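You operate a simulated robot arm through the tools that you are given. There is no shell and no other tool.

The job below is to be done with a simulated robot arm. You get a single attempt, and the scene is never put back.

## Task
Stop the tape, switch the sound off and put the dust cover on.
Fine: main fader down, then speakers off, then mixer off; no thump.
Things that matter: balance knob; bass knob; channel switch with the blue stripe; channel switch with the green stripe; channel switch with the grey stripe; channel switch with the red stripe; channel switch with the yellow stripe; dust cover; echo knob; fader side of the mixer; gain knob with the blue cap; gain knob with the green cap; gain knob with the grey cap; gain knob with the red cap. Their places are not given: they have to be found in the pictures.

The check looks at the end state, three seconds after you hand in, the way a careful person would. Anything else that was tipped, shoved, dropped, spilled or broken makes it a failure. A push-on lid holds only when it is set on centred and level and pressed home; a screw cap is set on level and turned clockwise until tight.

## Robot
A 6-joint arm with a two-finger parallel gripper, fixed in place. Base frame: the origin is at the foot of the arm, x ahead of it, y to its left, z up; the work surface is at about z = 0.73. Lengths are in m, angles in rad, forces in N, time in s.
Its first joint turns from -2.897 to 2.897 rad. Payload 3.43 kg.
Tool frame: the origin (TCP) lies between the finger pads and is the grasp point; the fingertips stand 0.034 m ahead of it; z points along the fingers, y is the line along which they close. Largest opening 0.128 m; finger width 0.024, thickness 0.012; the body of the gripper, 0.048 by 0.13 m, starts 0.096 m behind the TCP.
Orientation is that of the tool frame in the base frame, as a unit quaternion [x, y, z, w]. With the fingers straight down and closing along the base's y, the tool's x points along the base's -x, its y along +y and its z along -z.

## Interface
- The arm moves only by the tool step_arm. Its argument "deltas" is a list of rows, each an object (a shift or turn left out is 0, a gripper value left out holds the last) with "dp": the shift along the base's x, y, z in m, a list of three; "angular": the turn, a rotation vector about the base's x, y, z in rad, a list of three; "jaw": the closure, from 0 (fully open) to 1 (shut). In form: [{"dp": [x, y, z], "angular": [wx, wy, wz], "jaw": jaw}, ...]. A call has 1 to 20 rows; each row is the pose to reach, as a shift and turn from the pose commanded when the call began. Each row takes 0.2 s and may step no farther than 0.05 m and 0.15 rad from the row before; otherwise, or with a gripper value out of range, the whole call is refused. Where a pose cannot be reached the arm comes as near as it can. A force on the tool above 40 N (or 10 N above the force at the start of the call, whichever is more), or a blocked arm, ends the call early, and 0.2 s more pass. Each finger travels about 0.153 m/s and halts on what it meets, pressing with about 21 N; the grip force reading is that of the motor and also rises with nothing between the fingers. The clock runs only during rows and for 0.2 s after the last one: add rows that repeat a pose to give the fingers time. The reply holds the time, the measured pose of the TCP, the force on the tool along the base axes, the opening and the grip force, in the units named above and with some noise, with the torque about the TCP (base axes, N m) and any sound that the robot's microphone picked up.
- Cameras (640 x 400 px; columns grow to the right, rows downward): "scene" is fixed at [0.4008, 0.6487, 1.5135]; the picture's right is [-0.98, -0.22, 0.00], its down [-0.09, 0.41, -0.91] and it looks along [0.20, -0.89, -0.42] (base axes); focal length 313 px, centre (320, 200). "wrist" rides on the gripper at [0.076, -0.011, -0.16] in the tool frame; the picture's right is [0.15, 0.99, 0.00], its down [-0.88, 0.13, -0.46] and it looks along [-0.45, 0.07, 0.89] (tool axes); focal length 234 px, centre (320, 200).
- camera(camera): a new picture of that camera. The clock stands still meanwhile.
- pixel_to_xyz(camera, pixels): for up to 12 pixels [column, row] of the newest picture of that camera ("zoom" is the newest enlarged one), the place [x, y, z] in the base frame of the surface seen there, good to about 0.002 m. The clock stands still meanwhile.
- zoom(camera, box): a new picture of the part [left, top, right, bottom] of that camera's present view, enlarged. The clock stands still meanwhile.
- job_done(): hands the job in; it is judged then, once.

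Leave the gripper open and the arm clear of the work at the hand-in unless told otherwise.

The tools are called after ">>>" as a command line: name --argument value ..., lists and objects as JSON in quotes. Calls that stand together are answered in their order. step_arm: Moves the arm, as the interface text tells. Its arguments: {"type":"object","properties":{"deltas":{"type":"array"}},"required":["deltas"]} The other tools are called the same way: camera (camera) takes a picture; pixel_to_xyz (camera, pixels) gives the place of the surface under pixels of a picture; zoom (camera, box) takes an enlarged picture of a part of a camera's view; job_done () hands the job in.

At the start:

```text
clock: 0.0
ee_pos: [0.4753, -0.4558, 1.0669]
tool_rot: [0.0, 1.0, -0.001, 0.0]
wrist_force: [0.2, -0.3, -0.1]
torque: [0.01, -0.03, 0.0]
opening: 0.1281
gripper_force: 0.0
```

scene: 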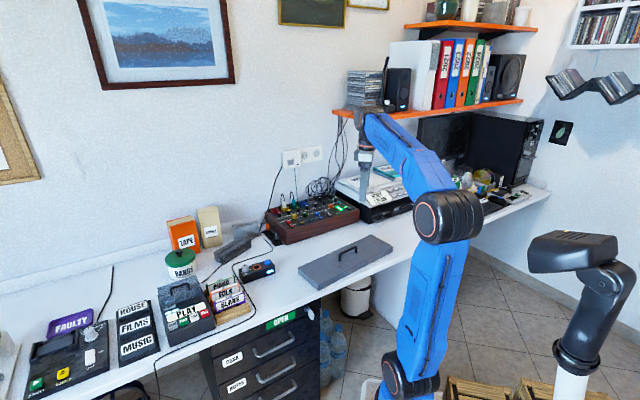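
wrist: 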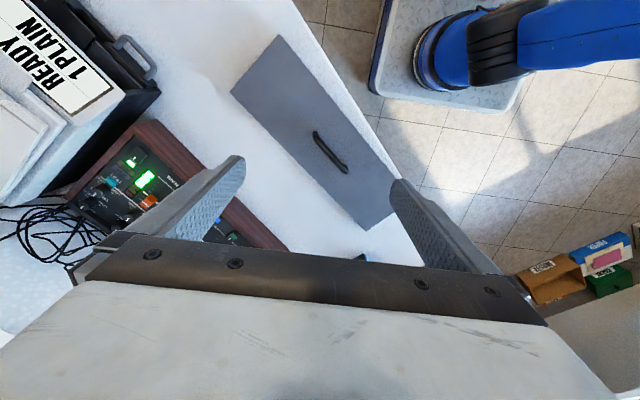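

The scene view shows a mixer with coloured knobs around (310,215), a grey cover board with a handle at (345,260), a cassette player labelled PLAY at (185,310), and other things. I will zoom in on these before doing anything.

>>> zoom --camera "scene" --box '[250, 170, 370, 245]'

>>> zoom --camera "scene" --box '[140, 250, 290, 344]'

>>> zoom --camera "scene" --box '[0, 290, 170, 400]'

>>> zoom --camera "scene" --box '[340, 30, 560, 168]'

```text
5.33 times, centred on (310, 208) of scene
```

zoom: 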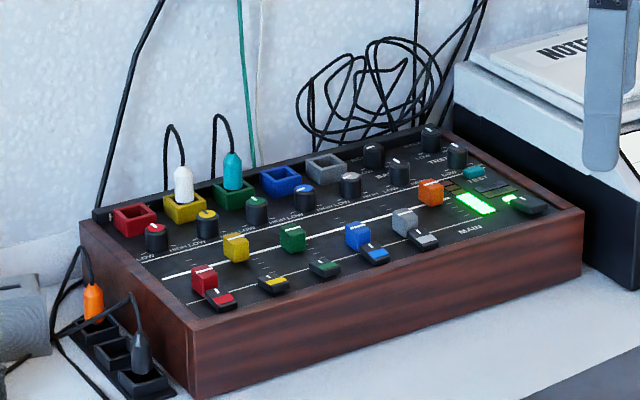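

```text
4.26 times, centred on (215, 297) of scene
```

zoom: 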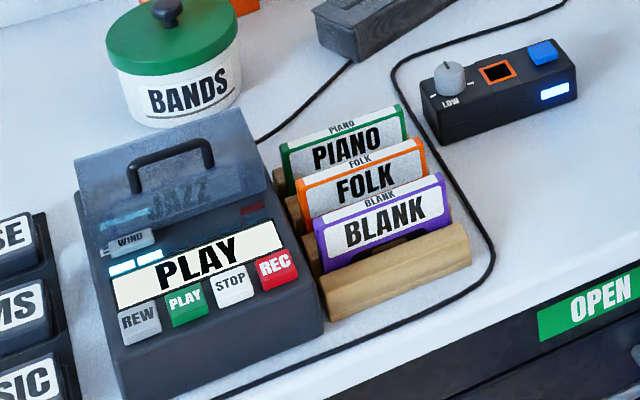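

```text
3.64 times, centred on (85, 345) of scene
```

zoom: 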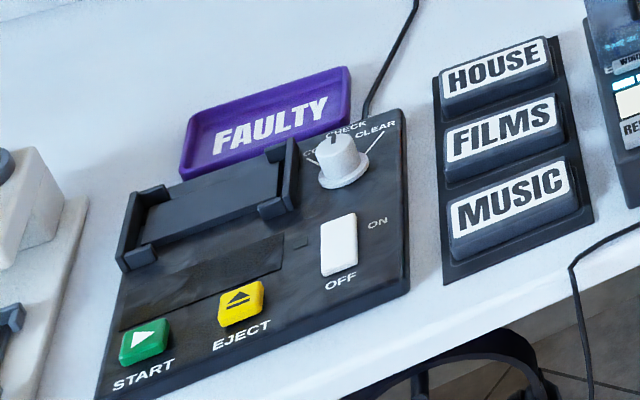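

```text
2.90 times, centred on (450, 99) of scene
```

zoom: 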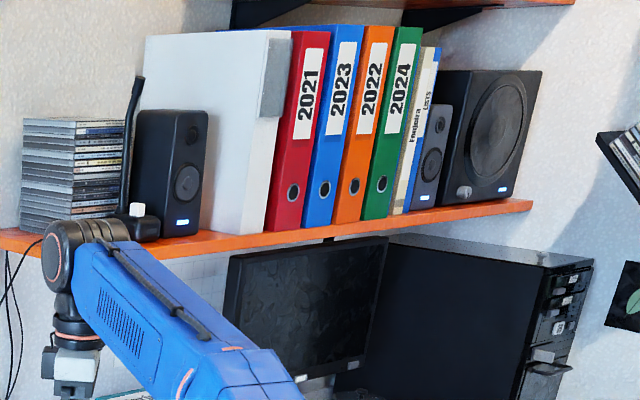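

The cassette deck shows PLAY with REW/PLAY/STOP/REC keys; a small pod at (258,268) with a knob, an orange-framed square and a blue button; the mixer shows a green lit display by an orange fader. I measure places of these in the scene picture.

>>> camera --camera "scene"

>>> pixel_to_xyz --camera "scene" --pixels '[[286, 244], [360, 210], [265, 211], [332, 194], [330, 206], [349, 208], [345, 248], [299, 268], [350, 287], [392, 248], [358, 236], [345, 255]]'

>>> zoom --camera "scene" --box '[225, 250, 285, 288]'

>>> zoom --camera "scene" --box '[310, 185, 370, 222]'

>>> zoom --camera "scene" --box '[155, 280, 225, 324]'

>>> zoom --camera "scene" --box '[290, 225, 400, 294]'

```text
taken
```

scene: 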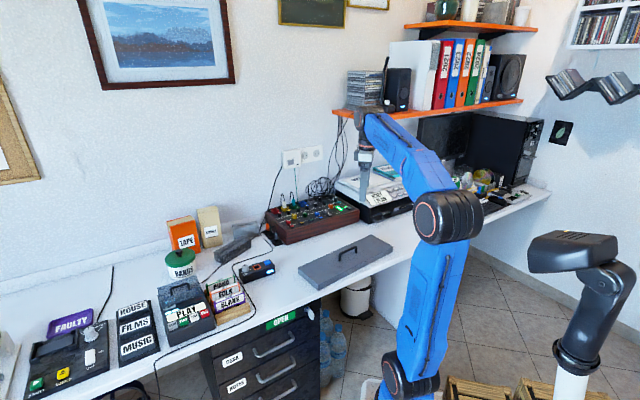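

```text
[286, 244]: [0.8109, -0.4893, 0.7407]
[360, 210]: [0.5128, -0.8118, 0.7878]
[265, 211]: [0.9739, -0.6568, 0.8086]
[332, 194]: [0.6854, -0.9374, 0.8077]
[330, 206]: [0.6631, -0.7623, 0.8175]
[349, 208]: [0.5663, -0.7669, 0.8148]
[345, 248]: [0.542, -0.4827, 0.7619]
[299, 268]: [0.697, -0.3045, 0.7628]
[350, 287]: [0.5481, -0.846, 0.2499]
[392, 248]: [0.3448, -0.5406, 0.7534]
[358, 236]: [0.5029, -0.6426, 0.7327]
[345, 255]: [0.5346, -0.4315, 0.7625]
```

```text
10.53 times, centred on (255, 269) of scene
```

zoom: 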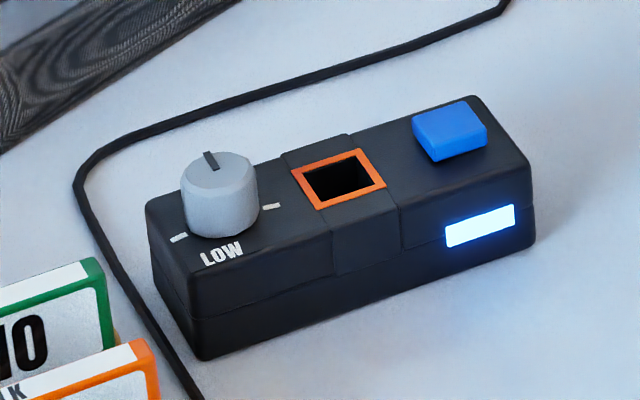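

```text
10.67 times, centred on (340, 204) of scene
```

zoom: 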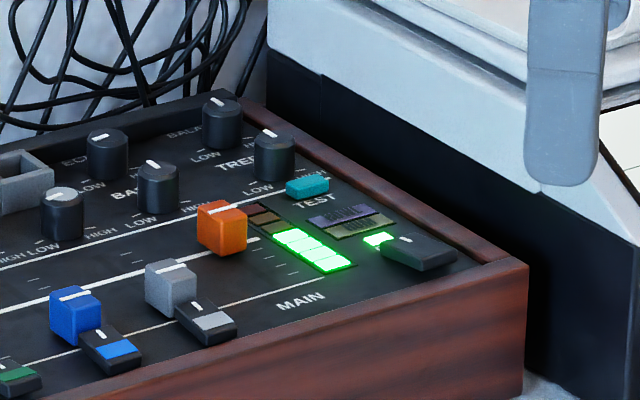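

```text
9.09 times, centred on (190, 302) of scene
```

zoom: 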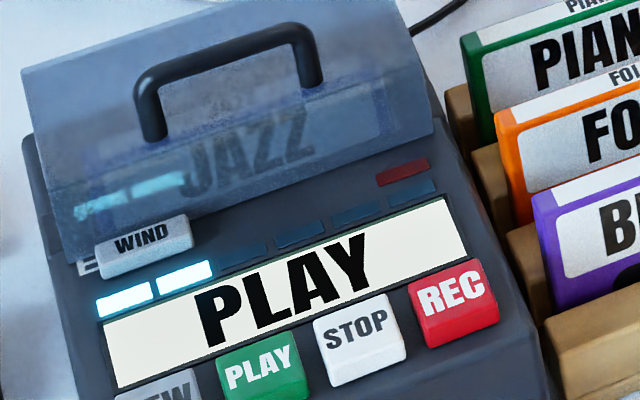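

```text
5.80 times, centred on (345, 260) of scene
```

zoom: 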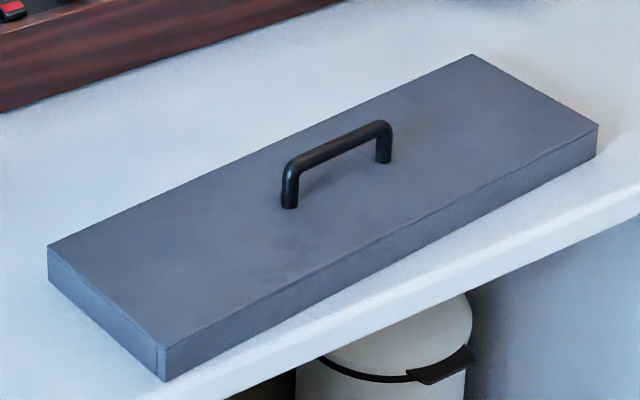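

The mixer stands diagonally, with its fader half toward the robot. The pod has a blue lit button and a knob marked LOW. I look at the wrist view and enlarge the cover and mixer to measure corners.

>>> zoom --camera "wrist" --box '[40, 110, 300, 270]'

>>> pixel_to_xyz --camera "scene" --pixels '[[300, 267], [319, 288], [391, 248], [371, 235.5], [340, 259], [356, 252], [348, 252], [318, 289], [250, 269], [256, 266], [267, 263], [247, 262]]'

>>> zoom --camera "scene" --box '[240, 200, 300, 250]'

>>> zoom --camera "scene" --box '[335, 60, 425, 116]'

>>> zoom --camera "scene" --box '[465, 45, 555, 145]'

```text
2.46 times, centred on (170, 190) of wrist
```

zoom: 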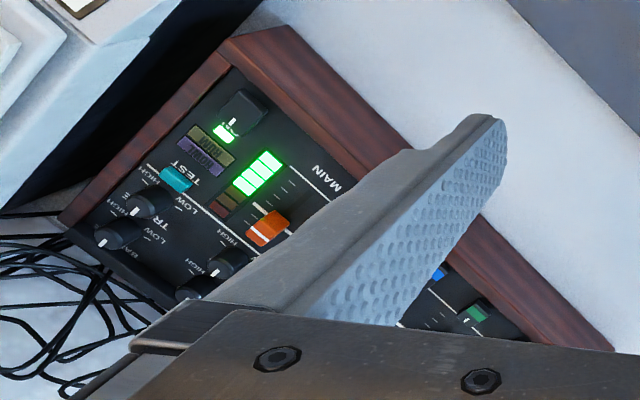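

```text
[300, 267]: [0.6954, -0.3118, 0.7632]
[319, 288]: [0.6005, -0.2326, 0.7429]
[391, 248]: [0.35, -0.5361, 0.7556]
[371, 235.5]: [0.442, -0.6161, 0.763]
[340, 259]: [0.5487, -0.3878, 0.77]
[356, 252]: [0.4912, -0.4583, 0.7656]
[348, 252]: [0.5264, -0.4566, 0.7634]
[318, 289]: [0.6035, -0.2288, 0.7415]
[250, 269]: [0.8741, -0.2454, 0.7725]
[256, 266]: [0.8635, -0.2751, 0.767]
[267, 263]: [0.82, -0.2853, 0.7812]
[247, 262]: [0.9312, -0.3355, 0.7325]
```

```text
8.00 times, centred on (270, 225) of scene
```

zoom: 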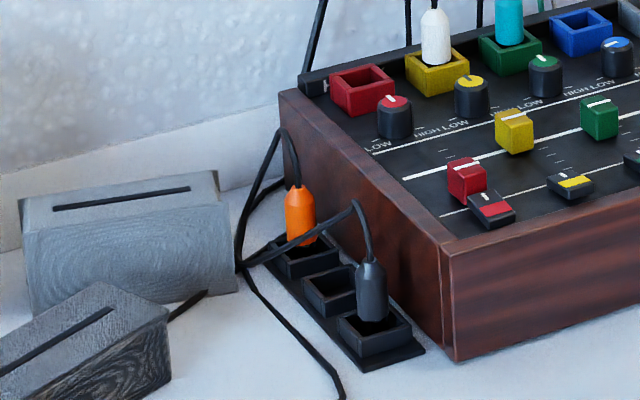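

```text
7.11 times, centred on (380, 88) of scene
```

zoom: 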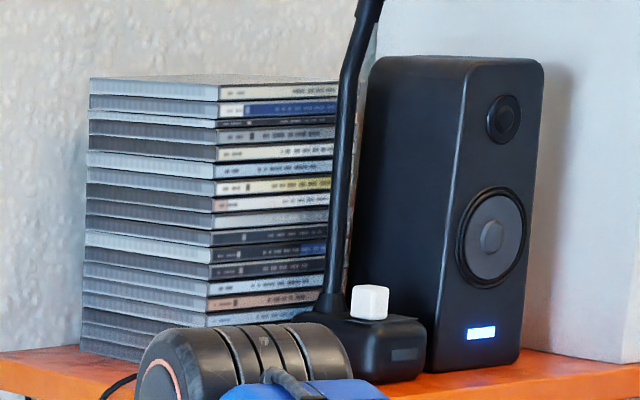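

```text
4.00 times, centred on (510, 95) of scene
```

zoom: 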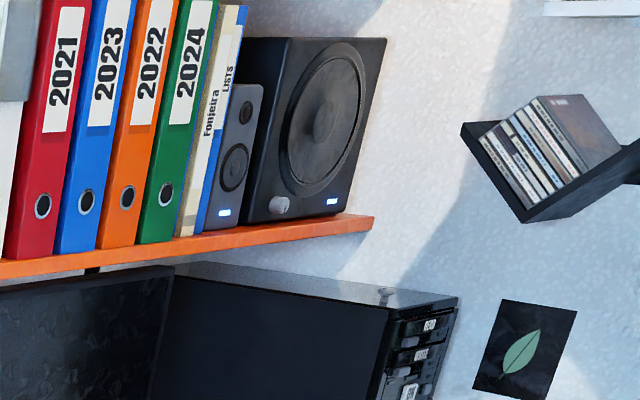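

The small speakers and subwoofer on the shelf have blue lights like the pod's, so the pod's blue button is the speaker power. Next I measure the deck's keys and the mixer's details using enlarged views.

>>> zoom --camera "scene" --box '[155, 280, 225, 336]'

>>> pixel_to_xyz --camera "scene" --pixels '[[193, 317], [183, 321], [204, 312], [171, 325], [194, 320], [190, 288], [262, 265], [270, 268], [215, 330], [165, 345], [190, 307], [159, 290]]'

>>> pixel_to_xyz --camera "scene" --pixels '[[331, 206], [337, 208], [345, 207], [348, 208], [351, 209], [326, 212], [329, 214], [340, 203], [317, 214], [360, 209], [287, 231], [355, 203]]'

```text
7.14 times, centred on (190, 308) of scene
```

zoom: 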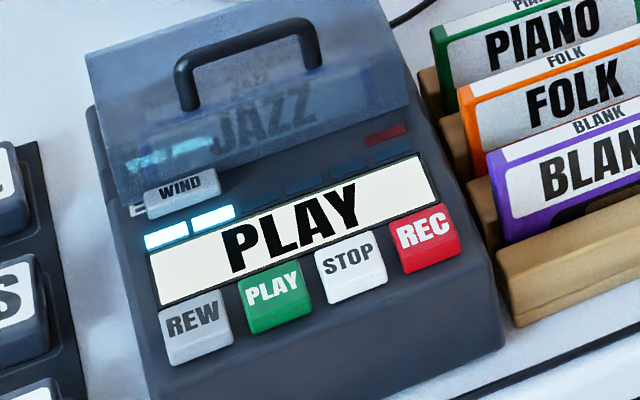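

```text
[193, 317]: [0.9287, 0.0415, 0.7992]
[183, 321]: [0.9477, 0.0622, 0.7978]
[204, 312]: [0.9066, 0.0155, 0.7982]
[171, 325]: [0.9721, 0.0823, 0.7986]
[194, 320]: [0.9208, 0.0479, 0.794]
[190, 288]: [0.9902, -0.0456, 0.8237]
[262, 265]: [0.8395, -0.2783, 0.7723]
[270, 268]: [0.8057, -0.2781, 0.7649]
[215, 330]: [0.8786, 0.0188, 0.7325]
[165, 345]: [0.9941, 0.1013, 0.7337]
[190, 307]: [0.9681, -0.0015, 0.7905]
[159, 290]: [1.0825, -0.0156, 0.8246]
```

```text
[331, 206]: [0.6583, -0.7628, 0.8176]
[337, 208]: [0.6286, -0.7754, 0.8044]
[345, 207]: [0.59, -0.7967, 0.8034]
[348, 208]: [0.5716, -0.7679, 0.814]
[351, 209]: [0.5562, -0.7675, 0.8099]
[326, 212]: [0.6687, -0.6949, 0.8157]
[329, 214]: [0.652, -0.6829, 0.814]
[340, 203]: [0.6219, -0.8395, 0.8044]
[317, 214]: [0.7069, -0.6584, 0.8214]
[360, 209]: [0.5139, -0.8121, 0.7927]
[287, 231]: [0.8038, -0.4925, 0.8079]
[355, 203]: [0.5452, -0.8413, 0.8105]
```

STOP's top is near (0.928, 0.042, 0.798), the blue speaker button near (0.82,-0.285,0.781), the orange main fader cap near (0.658,-0.763,0.818). I check the shelf and other obstacles' places and sizes before moving in to view the mixer from above.

>>> pixel_to_xyz --camera "scene" --pixels '[[335, 114], [430, 110], [520, 102], [396, 85], [350, 200], [340, 183], [400, 210], [360, 190], [330, 150], [372, 215], [388, 150], [300, 160]]'

>>> zoom --camera "wrist" --box '[220, 20, 420, 250]'

```text
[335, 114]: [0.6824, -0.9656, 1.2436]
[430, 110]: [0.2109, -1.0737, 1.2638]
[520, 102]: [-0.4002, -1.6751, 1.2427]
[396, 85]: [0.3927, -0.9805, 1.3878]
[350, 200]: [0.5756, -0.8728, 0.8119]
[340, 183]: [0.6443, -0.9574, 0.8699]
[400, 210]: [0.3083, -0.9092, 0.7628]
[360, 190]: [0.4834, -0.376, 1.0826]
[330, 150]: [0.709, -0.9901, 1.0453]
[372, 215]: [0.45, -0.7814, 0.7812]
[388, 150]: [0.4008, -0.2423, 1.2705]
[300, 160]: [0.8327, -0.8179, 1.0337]
```

```text
1.74 times, centred on (320, 135) of wrist
```

zoom: 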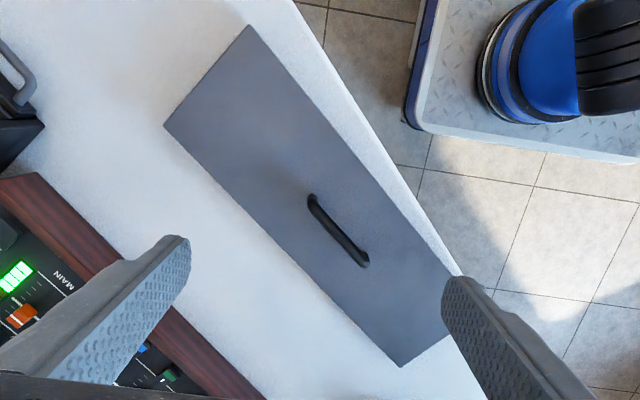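

The shelf's front edge is near y −0.97 at z 1.24, so I stay low and short of it. I move to about (0.53,−0.60,1.03), turning −42° about z so the tool lines up with the mixer, to look at it closely.

>>> step_arm --deltas '[{"dp": [0.01, -0.024, -0.006], "angular": [0, 0, -0.123]}, {"dp": [0.02, -0.048, -0.012], "angular": [0, 0, -0.246]}, {"dp": [0.03, -0.072, -0.018], "angular": [0, 0, -0.369]}, {"dp": [0.04, -0.096, -0.024], "angular": [0, 0, -0.492]}, {"dp": [0.05, -0.12, -0.03], "angular": [0, 0, -0.615]}, {"dp": [0.055, -0.144, -0.037], "angular": [0, 0, -0.738]}, {"dp": [0.055, -0.144, -0.037], "angular": [0, 0, -0.738]}]'

>>> camera --camera "wrist"

>>> camera --camera "scene"

```text
clock: 1.6
ee_pos: [0.5301, -0.5997, 1.0292]
tool_rot: [0.361, 0.933, -0.001, 0.0]
wrist_force: [0.4, 0.2, 1.2]
torque: [0.04, 0.03, 0.0]
opening: 0.128
gripper_force: 0.1
```

```text
taken
```

wrist: 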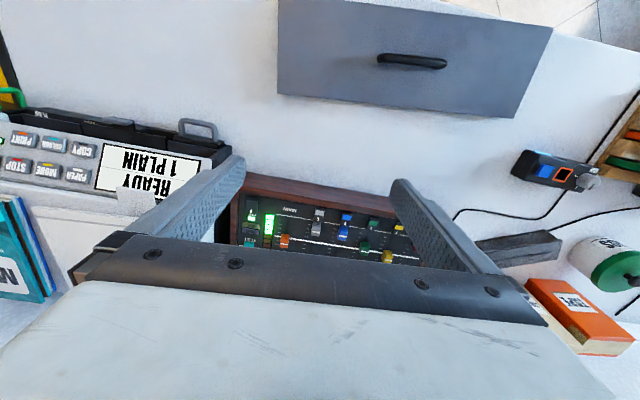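

```text
taken
```

scene: 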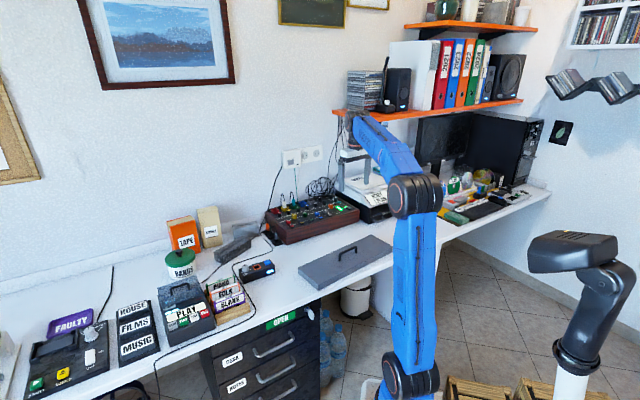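

The arm is at the wanted pose with no unwanted force. The mixer appears at (320,225) between the fingers; I enlarge that.

>>> zoom --camera "wrist" --box '[230, 165, 430, 275]'

>>> zoom --camera "wrist" --box '[230, 195, 330, 257]'

>>> zoom --camera "wrist" --box '[500, 130, 620, 205]'

>>> zoom --camera "wrist" --box '[260, 0, 570, 190]'

```text
3.20 times, centred on (330, 220) of wrist
```

zoom: 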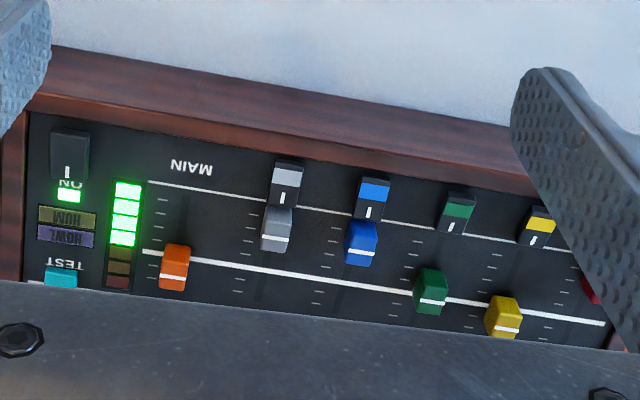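

```text
6.40 times, centred on (280, 226) of wrist
```

zoom: 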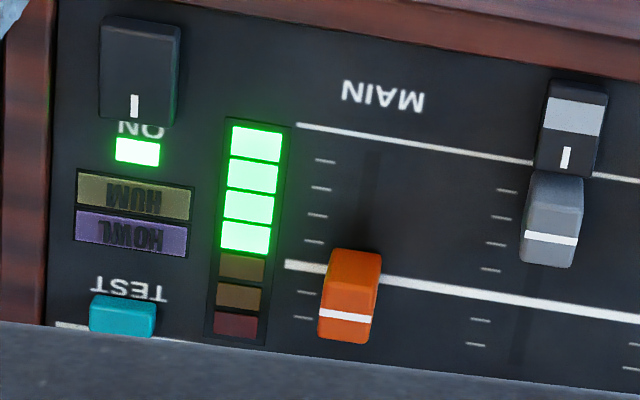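

```text
5.33 times, centred on (560, 168) of wrist
```

zoom: 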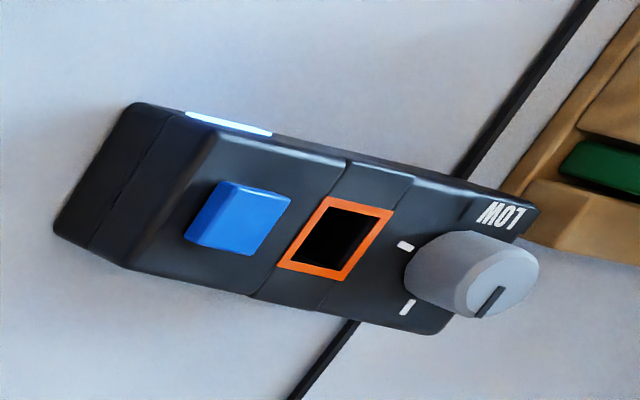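

```text
2.06 times, centred on (415, 95) of wrist
```

zoom: 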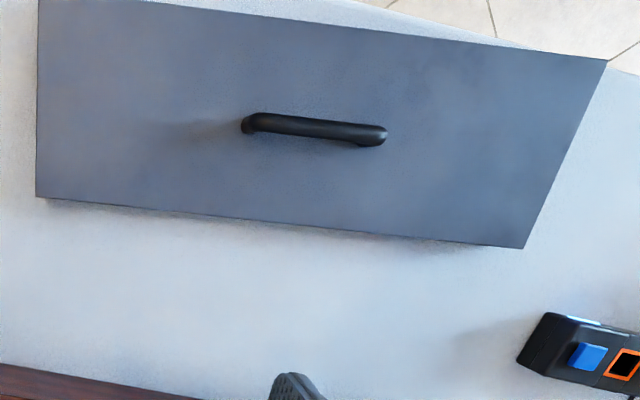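

The mixer is now clear: MAIN fader (orange cap) runs toward the front (base side) for "down", the ON rocker has its tick at the lit rear end, and the pod's blue button lights the speaker lamp. First the tape: I go above the STOP key at (0.928,0.042), fingers closing on the way.

>>> step_arm --deltas '[{"dp": [0.0234, 0.0378, -0.004], "jaw": 1}, {"dp": [0.0468, 0.0755, -0.008]}, {"dp": [0.0702, 0.1133, -0.012]}, {"dp": [0.0936, 0.151, -0.016]}, {"dp": [0.1171, 0.1888, -0.02]}, {"dp": [0.1405, 0.2266, -0.024]}, {"dp": [0.1639, 0.2643, -0.028]}, {"dp": [0.1873, 0.3021, -0.032]}, {"dp": [0.2107, 0.3399, -0.036]}, {"dp": [0.2341, 0.3776, -0.04]}, {"dp": [0.2575, 0.4154, -0.044]}, {"dp": [0.2809, 0.4532, -0.048]}, {"dp": [0.3044, 0.4909, -0.052]}, {"dp": [0.3278, 0.5287, -0.056]}, {"dp": [0.3512, 0.5664, -0.06]}, {"dp": [0.3746, 0.6042, -0.064]}, {"dp": [0.398, 0.642, -0.07]}, {"dp": [0.398, 0.642, -0.07]}]'

>>> camera --camera "wrist"

>>> camera --camera "scene"

```text
clock: 5.4
ee_pos: [0.9284, 0.0433, 0.9579]
tool_rot: [0.36, 0.933, -0.001, 0.0]
wrist_force: [0.1, -0.3, -0.3]
torque: [0.0, 0.0, 0.04]
opening: 0.0
gripper_force: 20.4
```

```text
taken
```

wrist: 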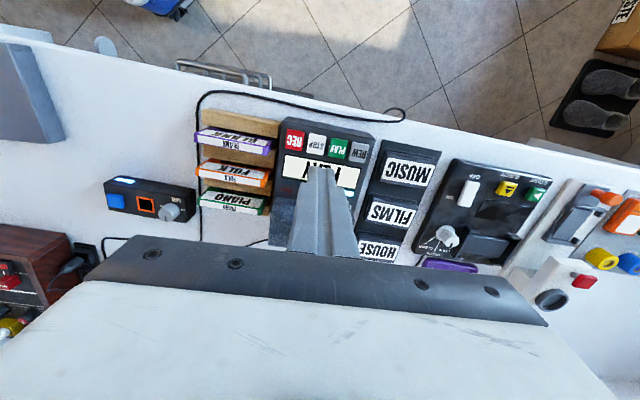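

```text
taken
```

scene: 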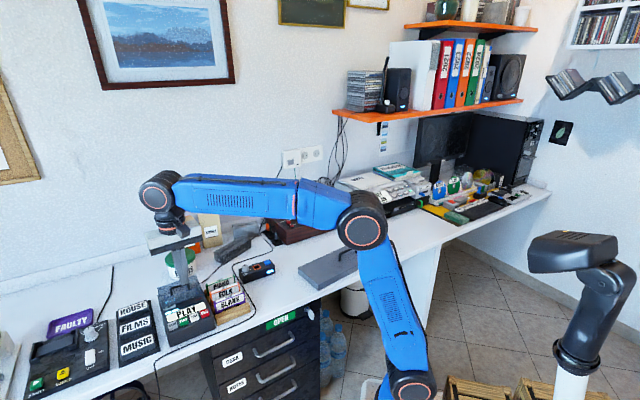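

The closed fingers hover above the deck. STOP is seen at about (317,141) in the wrist picture; I enlarge and measure it.

>>> pixel_to_xyz --camera "wrist" --pixels '[[317, 141], [312, 138], [322, 144], [296, 138], [338, 148], [358, 152], [316, 136], [317, 147]]'

>>> zoom --camera "wrist" --box '[270, 110, 390, 200]'

```text
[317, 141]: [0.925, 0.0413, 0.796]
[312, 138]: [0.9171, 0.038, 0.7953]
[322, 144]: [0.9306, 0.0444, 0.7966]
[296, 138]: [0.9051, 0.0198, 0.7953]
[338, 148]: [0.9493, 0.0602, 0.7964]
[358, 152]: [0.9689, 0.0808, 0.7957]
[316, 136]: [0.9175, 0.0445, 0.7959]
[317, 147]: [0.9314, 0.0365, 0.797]
```

```text
4.44 times, centred on (330, 155) of wrist
```

zoom: 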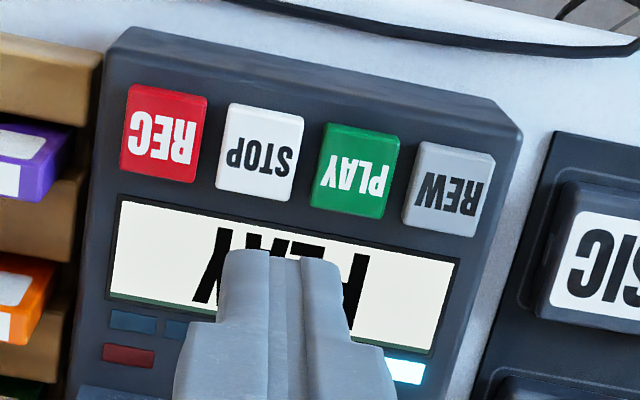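

STOP's face spans zoom pixels about (215–305, 103–200). I measure its corners and centre.

>>> pixel_to_xyz --camera "zoom" --pixels '[[260, 152], [234, 108], [299, 117], [288, 194], [220, 183], [164, 135], [355, 172], [120, 30], [515, 115], [250, 275]]'

```text
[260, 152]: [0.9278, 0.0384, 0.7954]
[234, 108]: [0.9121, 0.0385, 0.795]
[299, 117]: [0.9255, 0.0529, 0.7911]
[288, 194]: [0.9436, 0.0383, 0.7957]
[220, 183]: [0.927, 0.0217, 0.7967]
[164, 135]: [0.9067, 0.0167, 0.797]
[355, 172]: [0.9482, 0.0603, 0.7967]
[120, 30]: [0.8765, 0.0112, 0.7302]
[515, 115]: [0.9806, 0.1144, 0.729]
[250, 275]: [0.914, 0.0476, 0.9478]
```

STOP's centre is (0.927, 0.038, 0.796). I lower the closed fingertips to ~1 cm above it.

>>> step_arm --deltas '[{"dp": [-0.0014, -0.0045, -0.04]}, {"dp": [-0.0014, -0.005, -0.08]}, {"dp": [-0.0014, -0.005, -0.115]}, {"dp": [-0.0014, -0.005, -0.115]}]'

>>> zoom --camera "wrist" --box '[240, 110, 400, 230]'

>>> zoom --camera "scene" --box '[145, 270, 235, 336]'

```text
clock: 6.4
ee_pos: [0.9263, 0.0384, 0.8442]
tool_rot: [0.361, 0.933, -0.001, 0.0]
wrist_force: [-0.7, -0.5, -0.5]
torque: [-0.01, 0.02, -0.01]
opening: 0.0
gripper_force: 21.0
```

```text
3.33 times, centred on (320, 170) of wrist
```

zoom: 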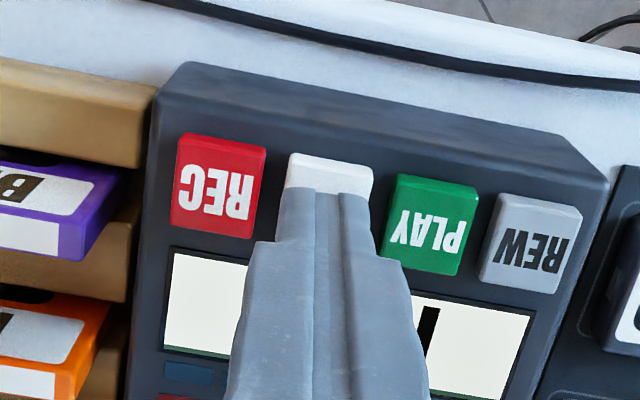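

```text
6.06 times, centred on (190, 303) of scene
```

zoom: 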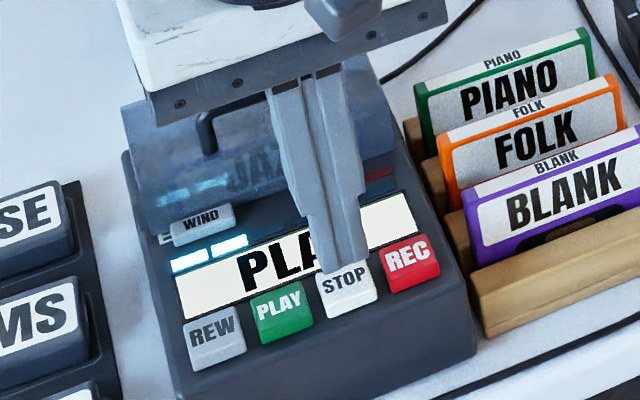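

The fingertips are centred over STOP about 14 mm up. I press down slowly, a few mm past contact, and then read the reply.

>>> step_arm --deltas '[{"dp": [-0.001, 0.001, -0.006]}, {"dp": [-0.001, 0.001, -0.011]}, {"dp": [-0.001, 0.001, -0.014]}, {"dp": [-0.001, 0.001, -0.016]}, {"dp": [-0.001, 0.001, -0.018]}]'

>>> zoom --camera "scene" --box '[145, 270, 235, 336]'

```text
clock: 7.6
ee_pos: [0.9255, 0.0387, 0.8272]
tool_rot: [0.36, 0.933, -0.002, 0.0]
wrist_force: [0.2, 0.6, 1.4]
torque: [0.02, -0.01, -0.04]
opening: 0.0
gripper_force: 21.2
heard: click
```

```text
6.06 times, centred on (190, 303) of scene
```

zoom: 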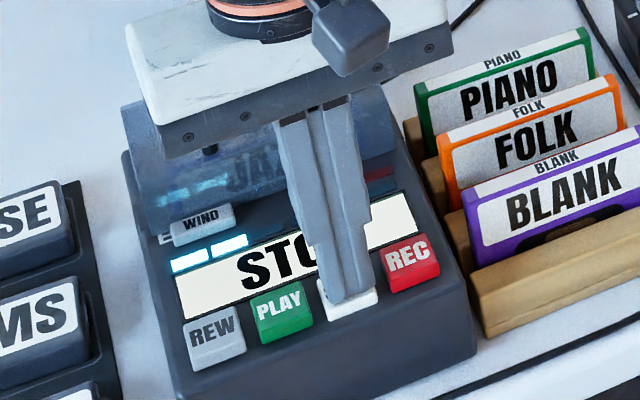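

A click was heard and the display reads STOP. I lift straight up and check the display again.

>>> step_arm --deltas '[{"dp": [0, 0, 0.03]}, {"dp": [0, 0, 0.08]}, {"dp": [0, 0, 0.13]}, {"dp": [0, 0, 0.17]}]'

>>> zoom --camera "scene" --box '[145, 270, 235, 336]'

>>> zoom --camera "wrist" --box '[90, 130, 250, 250]'

```text
clock: 8.6
ee_pos: [0.9262, 0.0389, 0.997]
tool_rot: [0.36, 0.933, -0.001, -0.002]
wrist_force: [0.4, 0.3, -0.7]
torque: [0.0, -0.02, 0.01]
opening: 0.0
gripper_force: 21.0
```

```text
6.06 times, centred on (190, 303) of scene
```

zoom: 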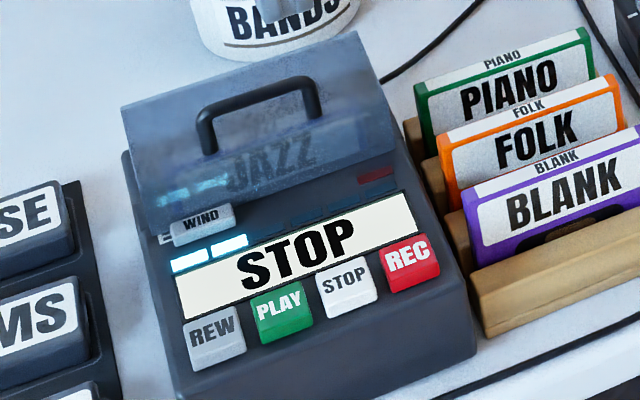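

```text
3.33 times, centred on (170, 190) of wrist
```

zoom: 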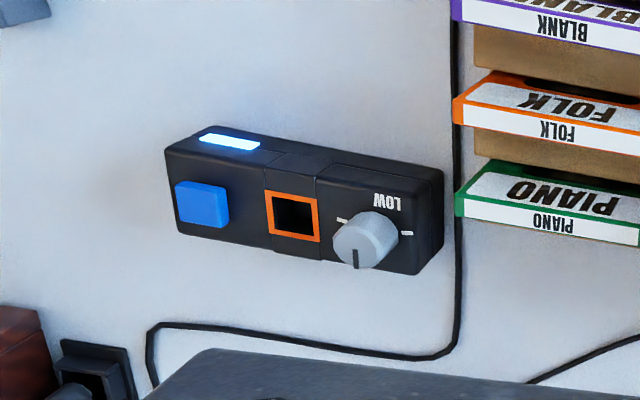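

The deck shows STOP. Now I go to the mixer, to about (0.62,−0.70,0.99), to prepare for the MAIN fader, opening the fingers partly on the way.

>>> step_arm --deltas '[{"dp": [-0.017, -0.041, 0.0]}, {"dp": [-0.034, -0.082, 0.0]}, {"dp": [-0.051, -0.123, 0.0]}, {"dp": [-0.068, -0.164, 0.0]}, {"dp": [-0.085, -0.205, 0.0]}, {"dp": [-0.102, -0.246, 0.0]}, {"dp": [-0.119, -0.287, 0.0]}, {"dp": [-0.136, -0.328, 0.0]}, {"dp": [-0.153, -0.369, 0.0]}, {"dp": [-0.17, -0.41, 0.0]}, {"dp": [-0.187, -0.451, 0.0]}, {"dp": [-0.204, -0.492, 0.0]}, {"dp": [-0.221, -0.533, 0.0]}, {"dp": [-0.238, -0.574, 0.0]}, {"dp": [-0.255, -0.615, 0.0]}, {"dp": [-0.272, -0.656, 0.0], "jaw": 0.6}, {"dp": [-0.289, -0.697, 0.0]}, {"dp": [-0.306, -0.738, -0.005]}, {"dp": [-0.306, -0.738, -0.005]}]'

>>> camera --camera "wrist"

>>> camera --camera "scene"

```text
clock: 12.6
ee_pos: [0.6189, -0.7007, 0.992]
tool_rot: [0.361, 0.933, -0.001, 0.0]
wrist_force: [-0.3, 0.3, -0.9]
torque: [-0.02, 0.0, -0.04]
opening: 0.0515
gripper_force: 0.0
```

```text
taken
```

wrist: 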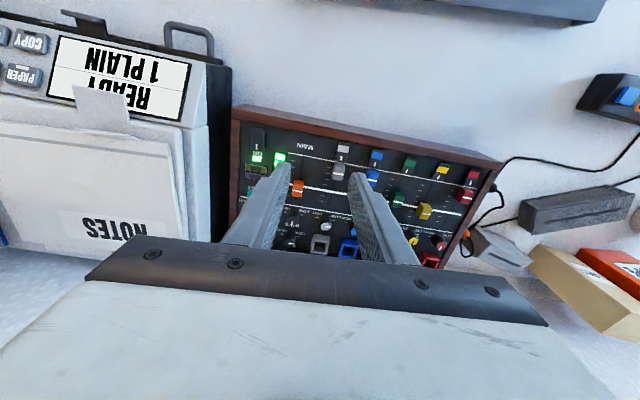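

```text
taken
```

scene: 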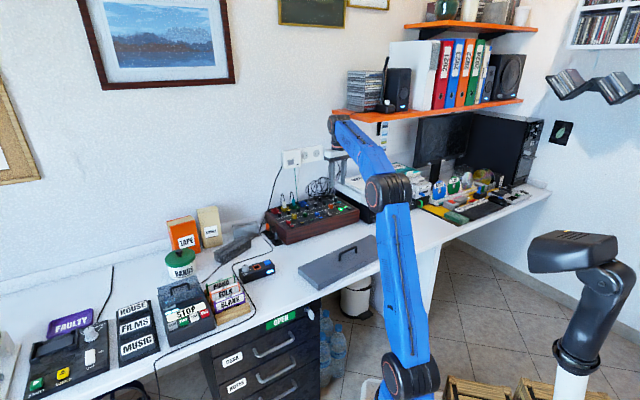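

The mixer is in full view at wrist (235–500, 105–265). I enlarge it and measure its parts.

>>> zoom --camera "wrist" --box '[225, 95, 385, 195]'

>>> pixel_to_xyz --camera "zoom" --pixels '[[292, 375], [292, 350], [128, 190], [128, 160], [450, 290], [470, 205], [330, 205], [30, 80], [60, 110], [630, 190], [240, 215], [300, 240]]'

>>> zoom --camera "wrist" --box '[225, 165, 325, 265]'

>>> zoom --camera "wrist" --box '[385, 135, 505, 265]'

```text
4.00 times, centred on (305, 145) of wrist
```

zoom: 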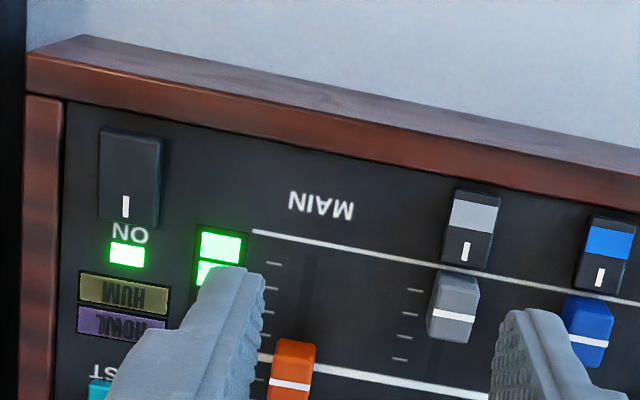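

```text
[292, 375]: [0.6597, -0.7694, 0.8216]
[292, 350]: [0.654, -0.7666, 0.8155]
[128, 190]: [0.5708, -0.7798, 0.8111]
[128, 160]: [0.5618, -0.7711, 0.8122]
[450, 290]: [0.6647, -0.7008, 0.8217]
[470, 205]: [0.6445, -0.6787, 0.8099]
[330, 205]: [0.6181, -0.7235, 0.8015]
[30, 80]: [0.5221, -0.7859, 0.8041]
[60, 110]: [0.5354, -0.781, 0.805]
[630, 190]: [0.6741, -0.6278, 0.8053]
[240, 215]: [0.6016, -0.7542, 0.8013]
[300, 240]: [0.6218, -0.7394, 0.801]
```

```text
4.00 times, centred on (275, 215) of wrist
```

zoom: 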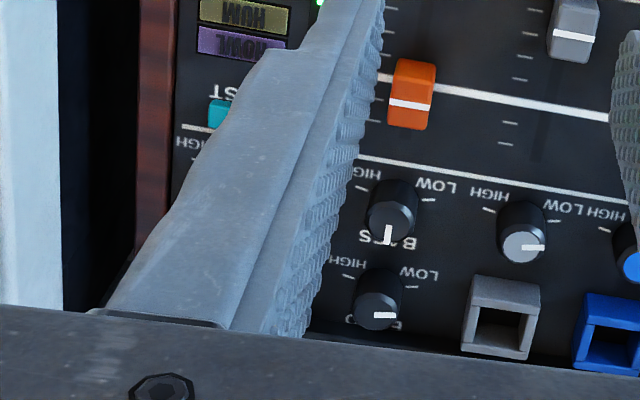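

```text
3.08 times, centred on (445, 200) of wrist
```

zoom: 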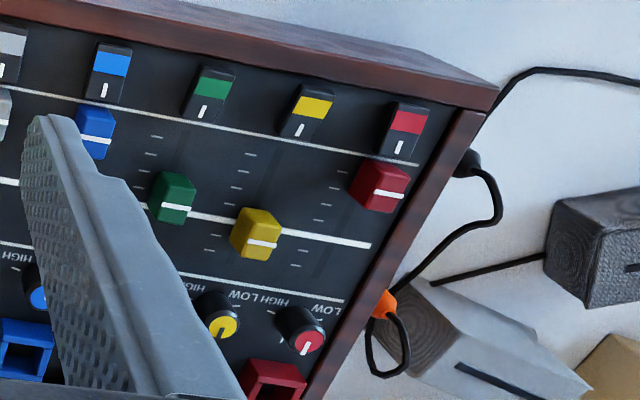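

I zoom again on the orange cap and on the mixer ends to get the exact geometry (cap faces, track, rim corners).

>>> zoom --camera "wrist" --box '[270, 140, 350, 200]'

>>> pixel_to_xyz --camera "wrist" --pixels '[[238, 107], [499, 162], [232, 220], [467, 262], [241, 119], [488, 168], [293, 154], [380, 165], [465, 182], [445, 166], [470, 172], [300, 188]]'

>>> pixel_to_xyz --camera "zoom" --pixels '[[200, 330], [200, 350], [230, 330], [230, 400], [200, 300], [225, 200], [180, 150], [500, 150]]'

```text
6.67 times, centred on (310, 170) of wrist
```

zoom: 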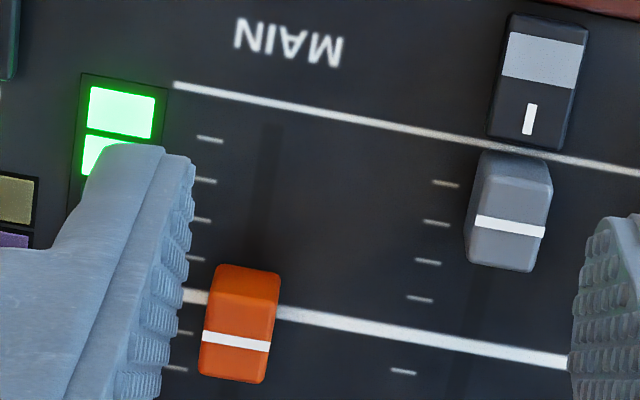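

```text
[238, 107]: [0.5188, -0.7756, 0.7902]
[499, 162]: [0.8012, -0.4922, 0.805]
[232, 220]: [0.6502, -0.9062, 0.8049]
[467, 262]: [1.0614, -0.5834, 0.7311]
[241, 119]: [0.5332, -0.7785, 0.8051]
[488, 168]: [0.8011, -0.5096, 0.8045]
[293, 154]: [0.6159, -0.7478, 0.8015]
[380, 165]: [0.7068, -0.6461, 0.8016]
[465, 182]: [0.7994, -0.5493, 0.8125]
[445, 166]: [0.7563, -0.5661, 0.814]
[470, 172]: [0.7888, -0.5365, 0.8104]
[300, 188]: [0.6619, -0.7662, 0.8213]
```

```text
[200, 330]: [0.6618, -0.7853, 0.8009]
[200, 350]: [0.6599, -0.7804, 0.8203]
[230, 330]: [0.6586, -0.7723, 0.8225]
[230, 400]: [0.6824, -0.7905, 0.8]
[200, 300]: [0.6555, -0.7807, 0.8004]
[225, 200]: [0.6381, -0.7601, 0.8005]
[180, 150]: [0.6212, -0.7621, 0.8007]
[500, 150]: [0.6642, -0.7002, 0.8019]
```

I take points along the thin front line and the thick line, plus the rim's inner edges, to get the mixer's exact heading.

>>> pixel_to_xyz --camera "zoom" --pixels '[[178, 86], [636, 172], [285, 315], [560, 362], [268, 135], [258, 240], [237, 342], [215, 375], [262, 380], [222, 305], [278, 312], [250, 280]]'

>>> zoom --camera "wrist" --box '[420, 140, 510, 200]'

>>> pixel_to_xyz --camera "zoom" --pixels '[[460, 118], [480, 128], [560, 148], [500, 180], [440, 185], [340, 170], [150, 120], [100, 60], [570, 165], [200, 90], [420, 300], [380, 250]]'

```text
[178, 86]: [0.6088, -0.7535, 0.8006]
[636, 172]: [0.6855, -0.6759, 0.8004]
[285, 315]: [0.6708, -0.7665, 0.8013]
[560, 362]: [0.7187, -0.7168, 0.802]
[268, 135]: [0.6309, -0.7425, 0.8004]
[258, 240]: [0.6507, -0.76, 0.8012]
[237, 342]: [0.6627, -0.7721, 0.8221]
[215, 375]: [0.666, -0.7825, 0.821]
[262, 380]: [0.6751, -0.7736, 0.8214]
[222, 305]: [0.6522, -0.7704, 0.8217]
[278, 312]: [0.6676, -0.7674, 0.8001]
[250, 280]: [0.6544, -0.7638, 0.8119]
```

```text
6.67 times, centred on (465, 170) of wrist
```

zoom: 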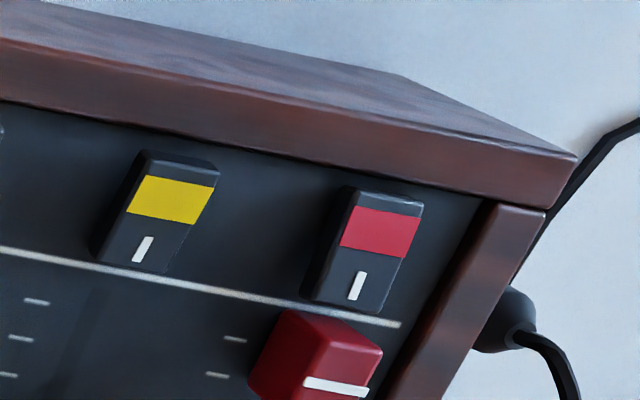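

```text
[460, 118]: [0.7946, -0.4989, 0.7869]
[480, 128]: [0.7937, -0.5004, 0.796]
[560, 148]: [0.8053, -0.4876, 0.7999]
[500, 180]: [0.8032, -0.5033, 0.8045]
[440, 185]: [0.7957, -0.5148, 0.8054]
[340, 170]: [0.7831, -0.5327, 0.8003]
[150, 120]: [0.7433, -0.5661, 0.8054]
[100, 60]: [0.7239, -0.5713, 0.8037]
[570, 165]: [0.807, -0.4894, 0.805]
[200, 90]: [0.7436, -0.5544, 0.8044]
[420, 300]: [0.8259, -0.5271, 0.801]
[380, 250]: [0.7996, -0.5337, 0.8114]
```

The mixer's long axis heads at about 46°, its right-front corner is near (0.520,−0.786); the orange cap sits ~93 mm in from the front edge and its track ends ~45 mm in. I tilt the tool 20° outward for reach and come above the cap.

>>> step_arm --deltas '[{"dp": [0.009, -0.016, -0.02], "angular": [-0.06, -0.0636, -0.0075], "jaw": 0.69}, {"dp": [0.018, -0.032, -0.04], "angular": [-0.119, -0.127, -0.015]}, {"dp": [0.027, -0.048, -0.06], "angular": [-0.179, -0.191, -0.0225]}, {"dp": [0.036, -0.0628, -0.08], "angular": [-0.2388, -0.2545, -0.03]}, {"dp": [0.036, -0.0628, -0.092], "angular": [-0.2388, -0.2545, -0.03]}, {"dp": [0.036, -0.0628, -0.092], "angular": [-0.2388, -0.2545, -0.03]}]'

>>> camera --camera "wrist"

>>> camera --camera "scene"

```text
clock: 14.0
ee_pos: [0.656, -0.7621, 0.899]
tool_rot: [0.369, 0.913, -0.066, 0.161]
wrist_force: [0.5, 0.0, -0.1]
torque: [-0.01, 0.02, 0.01]
opening: 0.0396
gripper_force: 0.0
```

```text
taken
```

wrist: 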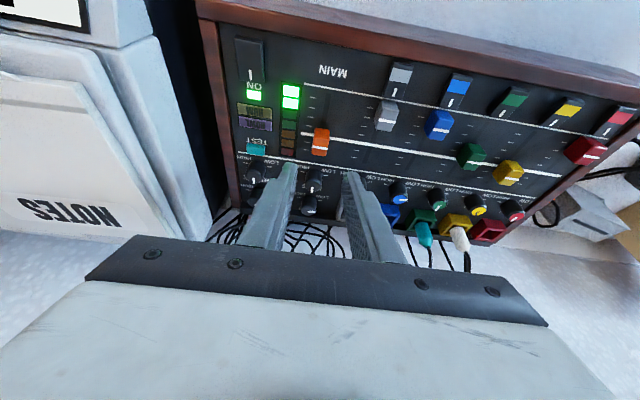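

```text
taken
```

scene: 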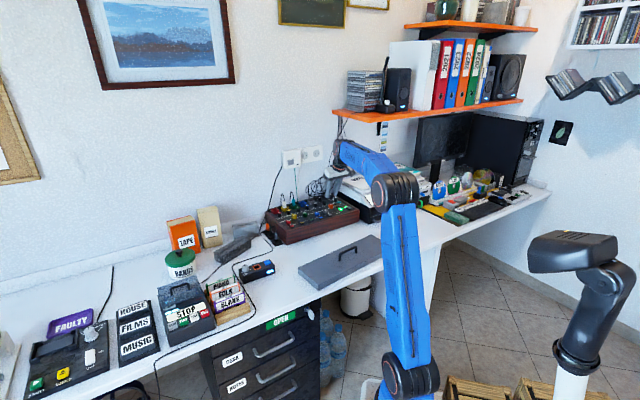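

The tilt worked and the cap is at about (320,141) in the wrist view. I enlarge it and re-measure from this nearer distance.

>>> zoom --camera "wrist" --box '[270, 100, 370, 215]'

>>> pixel_to_xyz --camera "wrist" --pixels '[[321, 148], [315, 154], [327, 155], [314, 132], [329, 132], [321, 143], [315, 180], [310, 205], [285, 180], [347, 185], [205, 20], [625, 100]]'

```text
3.48 times, centred on (320, 158) of wrist
```

zoom: 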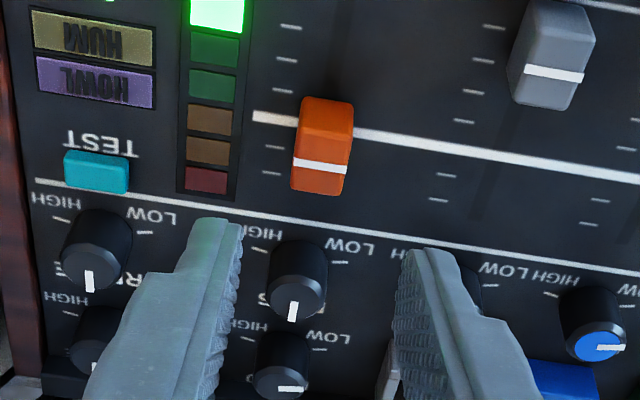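

```text
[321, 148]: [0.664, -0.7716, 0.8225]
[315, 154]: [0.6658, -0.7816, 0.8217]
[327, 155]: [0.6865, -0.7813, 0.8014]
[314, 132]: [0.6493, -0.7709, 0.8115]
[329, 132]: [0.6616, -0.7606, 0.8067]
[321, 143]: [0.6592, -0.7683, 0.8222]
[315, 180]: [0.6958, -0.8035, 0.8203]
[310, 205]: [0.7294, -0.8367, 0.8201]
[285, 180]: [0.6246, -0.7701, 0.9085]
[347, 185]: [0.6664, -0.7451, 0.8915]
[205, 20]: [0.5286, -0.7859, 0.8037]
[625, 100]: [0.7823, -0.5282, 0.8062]
```

The cap's top centre is (0.664,−0.772,0.8225), the bass knob safely behind it. I lower the fingers around the cap (tips ~5 mm over the panel).

>>> step_arm --deltas '[{"dp": [0.0, 0.0, -0.02]}, {"dp": [0.0, 0.0, -0.04]}, {"dp": [0.0, 0.0, -0.052]}, {"dp": [0.0, 0.0, -0.057]}, {"dp": [0.0, 0.0, -0.057]}]'

>>> zoom --camera "wrist" --box '[240, 100, 400, 240]'

>>> zoom --camera "scene" --box '[290, 170, 380, 226]'

```text
clock: 15.2
ee_pos: [0.6563, -0.7622, 0.8412]
tool_rot: [0.369, 0.913, -0.066, 0.161]
wrist_force: [-0.1, -0.9, 1.1]
torque: [-0.01, -0.02, 0.02]
opening: 0.0395
gripper_force: 0.0
```

```text
2.86 times, centred on (320, 170) of wrist
```

zoom: 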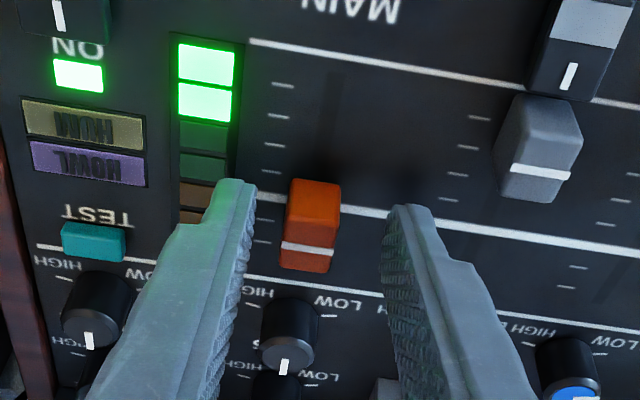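

```text
7.11 times, centred on (335, 198) of scene
```

zoom: 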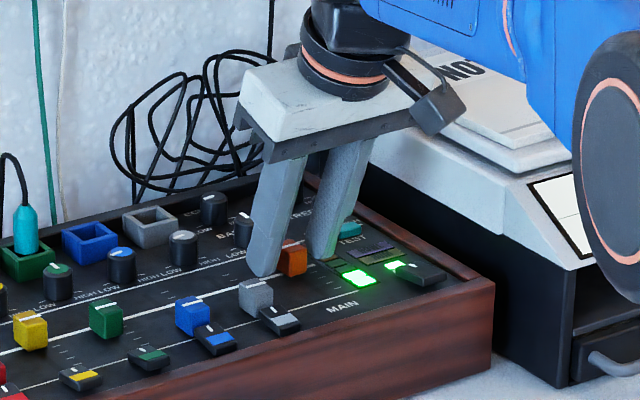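

The fingers straddle the cap, which lies slightly left of the middle. I shift ~1.5 mm to the cap's side and narrow the opening to about 20 mm before gripping.

>>> step_arm --deltas '[{"dp": [-0.001, -0.0011, 0.0], "jaw": 0.82}, {"dp": [-0.001, -0.0011, 0.0], "jaw": 0.84}, {"dp": [-0.001, -0.0011, 0.0], "jaw": 0.84}]'

>>> zoom --camera "wrist" --box '[270, 140, 370, 210]'

```text
clock: 16.0
ee_pos: [0.6556, -0.7634, 0.8426]
tool_rot: [0.369, 0.913, -0.066, 0.161]
wrist_force: [1.0, -0.2, 0.1]
torque: [-0.01, -0.02, 0.02]
opening: 0.0206
gripper_force: 0.1
```

```text
5.71 times, centred on (320, 175) of wrist
```

zoom: 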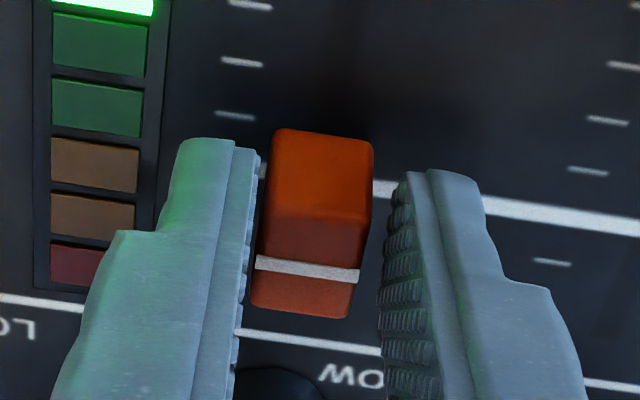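

The cap nearly touches the left pad and has ~2.5 mm to the right, so I shift another 1.2 mm left and close on it.

>>> step_arm --deltas '[{"dp": [-0.0008, -0.0009, 0.0]}, {"dp": [-0.0008, -0.0009, 0.0], "jaw": 0.9}, {"dp": [-0.0008, -0.0009, 0.0], "jaw": 0.93}, {"dp": [-0.0008, -0.0009, 0.0], "jaw": 0.93}]'

>>> zoom --camera "wrist" --box '[270, 140, 370, 210]'

```text
clock: 17.0
ee_pos: [0.6541, -0.7639, 0.8424]
tool_rot: [0.369, 0.913, -0.066, 0.161]
wrist_force: [0.6, 1.2, 0.2]
torque: [0.13, -0.14, -0.98]
opening: 0.0155
gripper_force: 45.0
```

```text
5.71 times, centred on (320, 175) of wrist
```

zoom: 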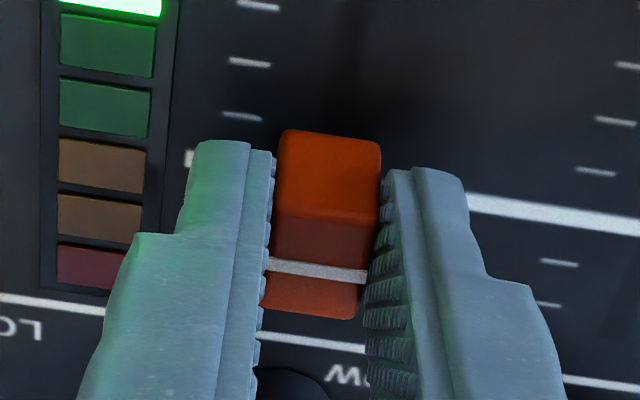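

The cap is held (opening 15.5 mm). I slide it along the track toward the front, about 40 mm, in small steps.

>>> step_arm --deltas '[{"dp": [-0.0036, 0.0035, 0]}, {"dp": [-0.0072, 0.007, 0]}, {"dp": [-0.0108, 0.0104, 0]}, {"dp": [-0.0144, 0.0139, 0]}, {"dp": [-0.018, 0.0174, 0]}, {"dp": [-0.0216, 0.0209, 0]}, {"dp": [-0.0252, 0.0243, 0]}, {"dp": [-0.0288, 0.0278, 0]}]'

>>> zoom --camera "wrist" --box '[240, 100, 400, 240]'

```text
clock: 18.8
ee_pos: [0.6256, -0.7365, 0.8423]
tool_rot: [0.368, 0.913, -0.064, 0.161]
wrist_force: [4.9, 3.5, -0.9]
torque: [-0.09, -0.62, -0.89]
opening: 0.0161
gripper_force: 44.8
```

```text
2.86 times, centred on (320, 170) of wrist
```

zoom: 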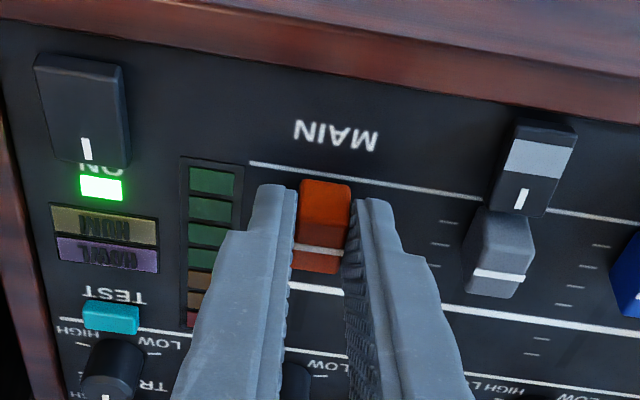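

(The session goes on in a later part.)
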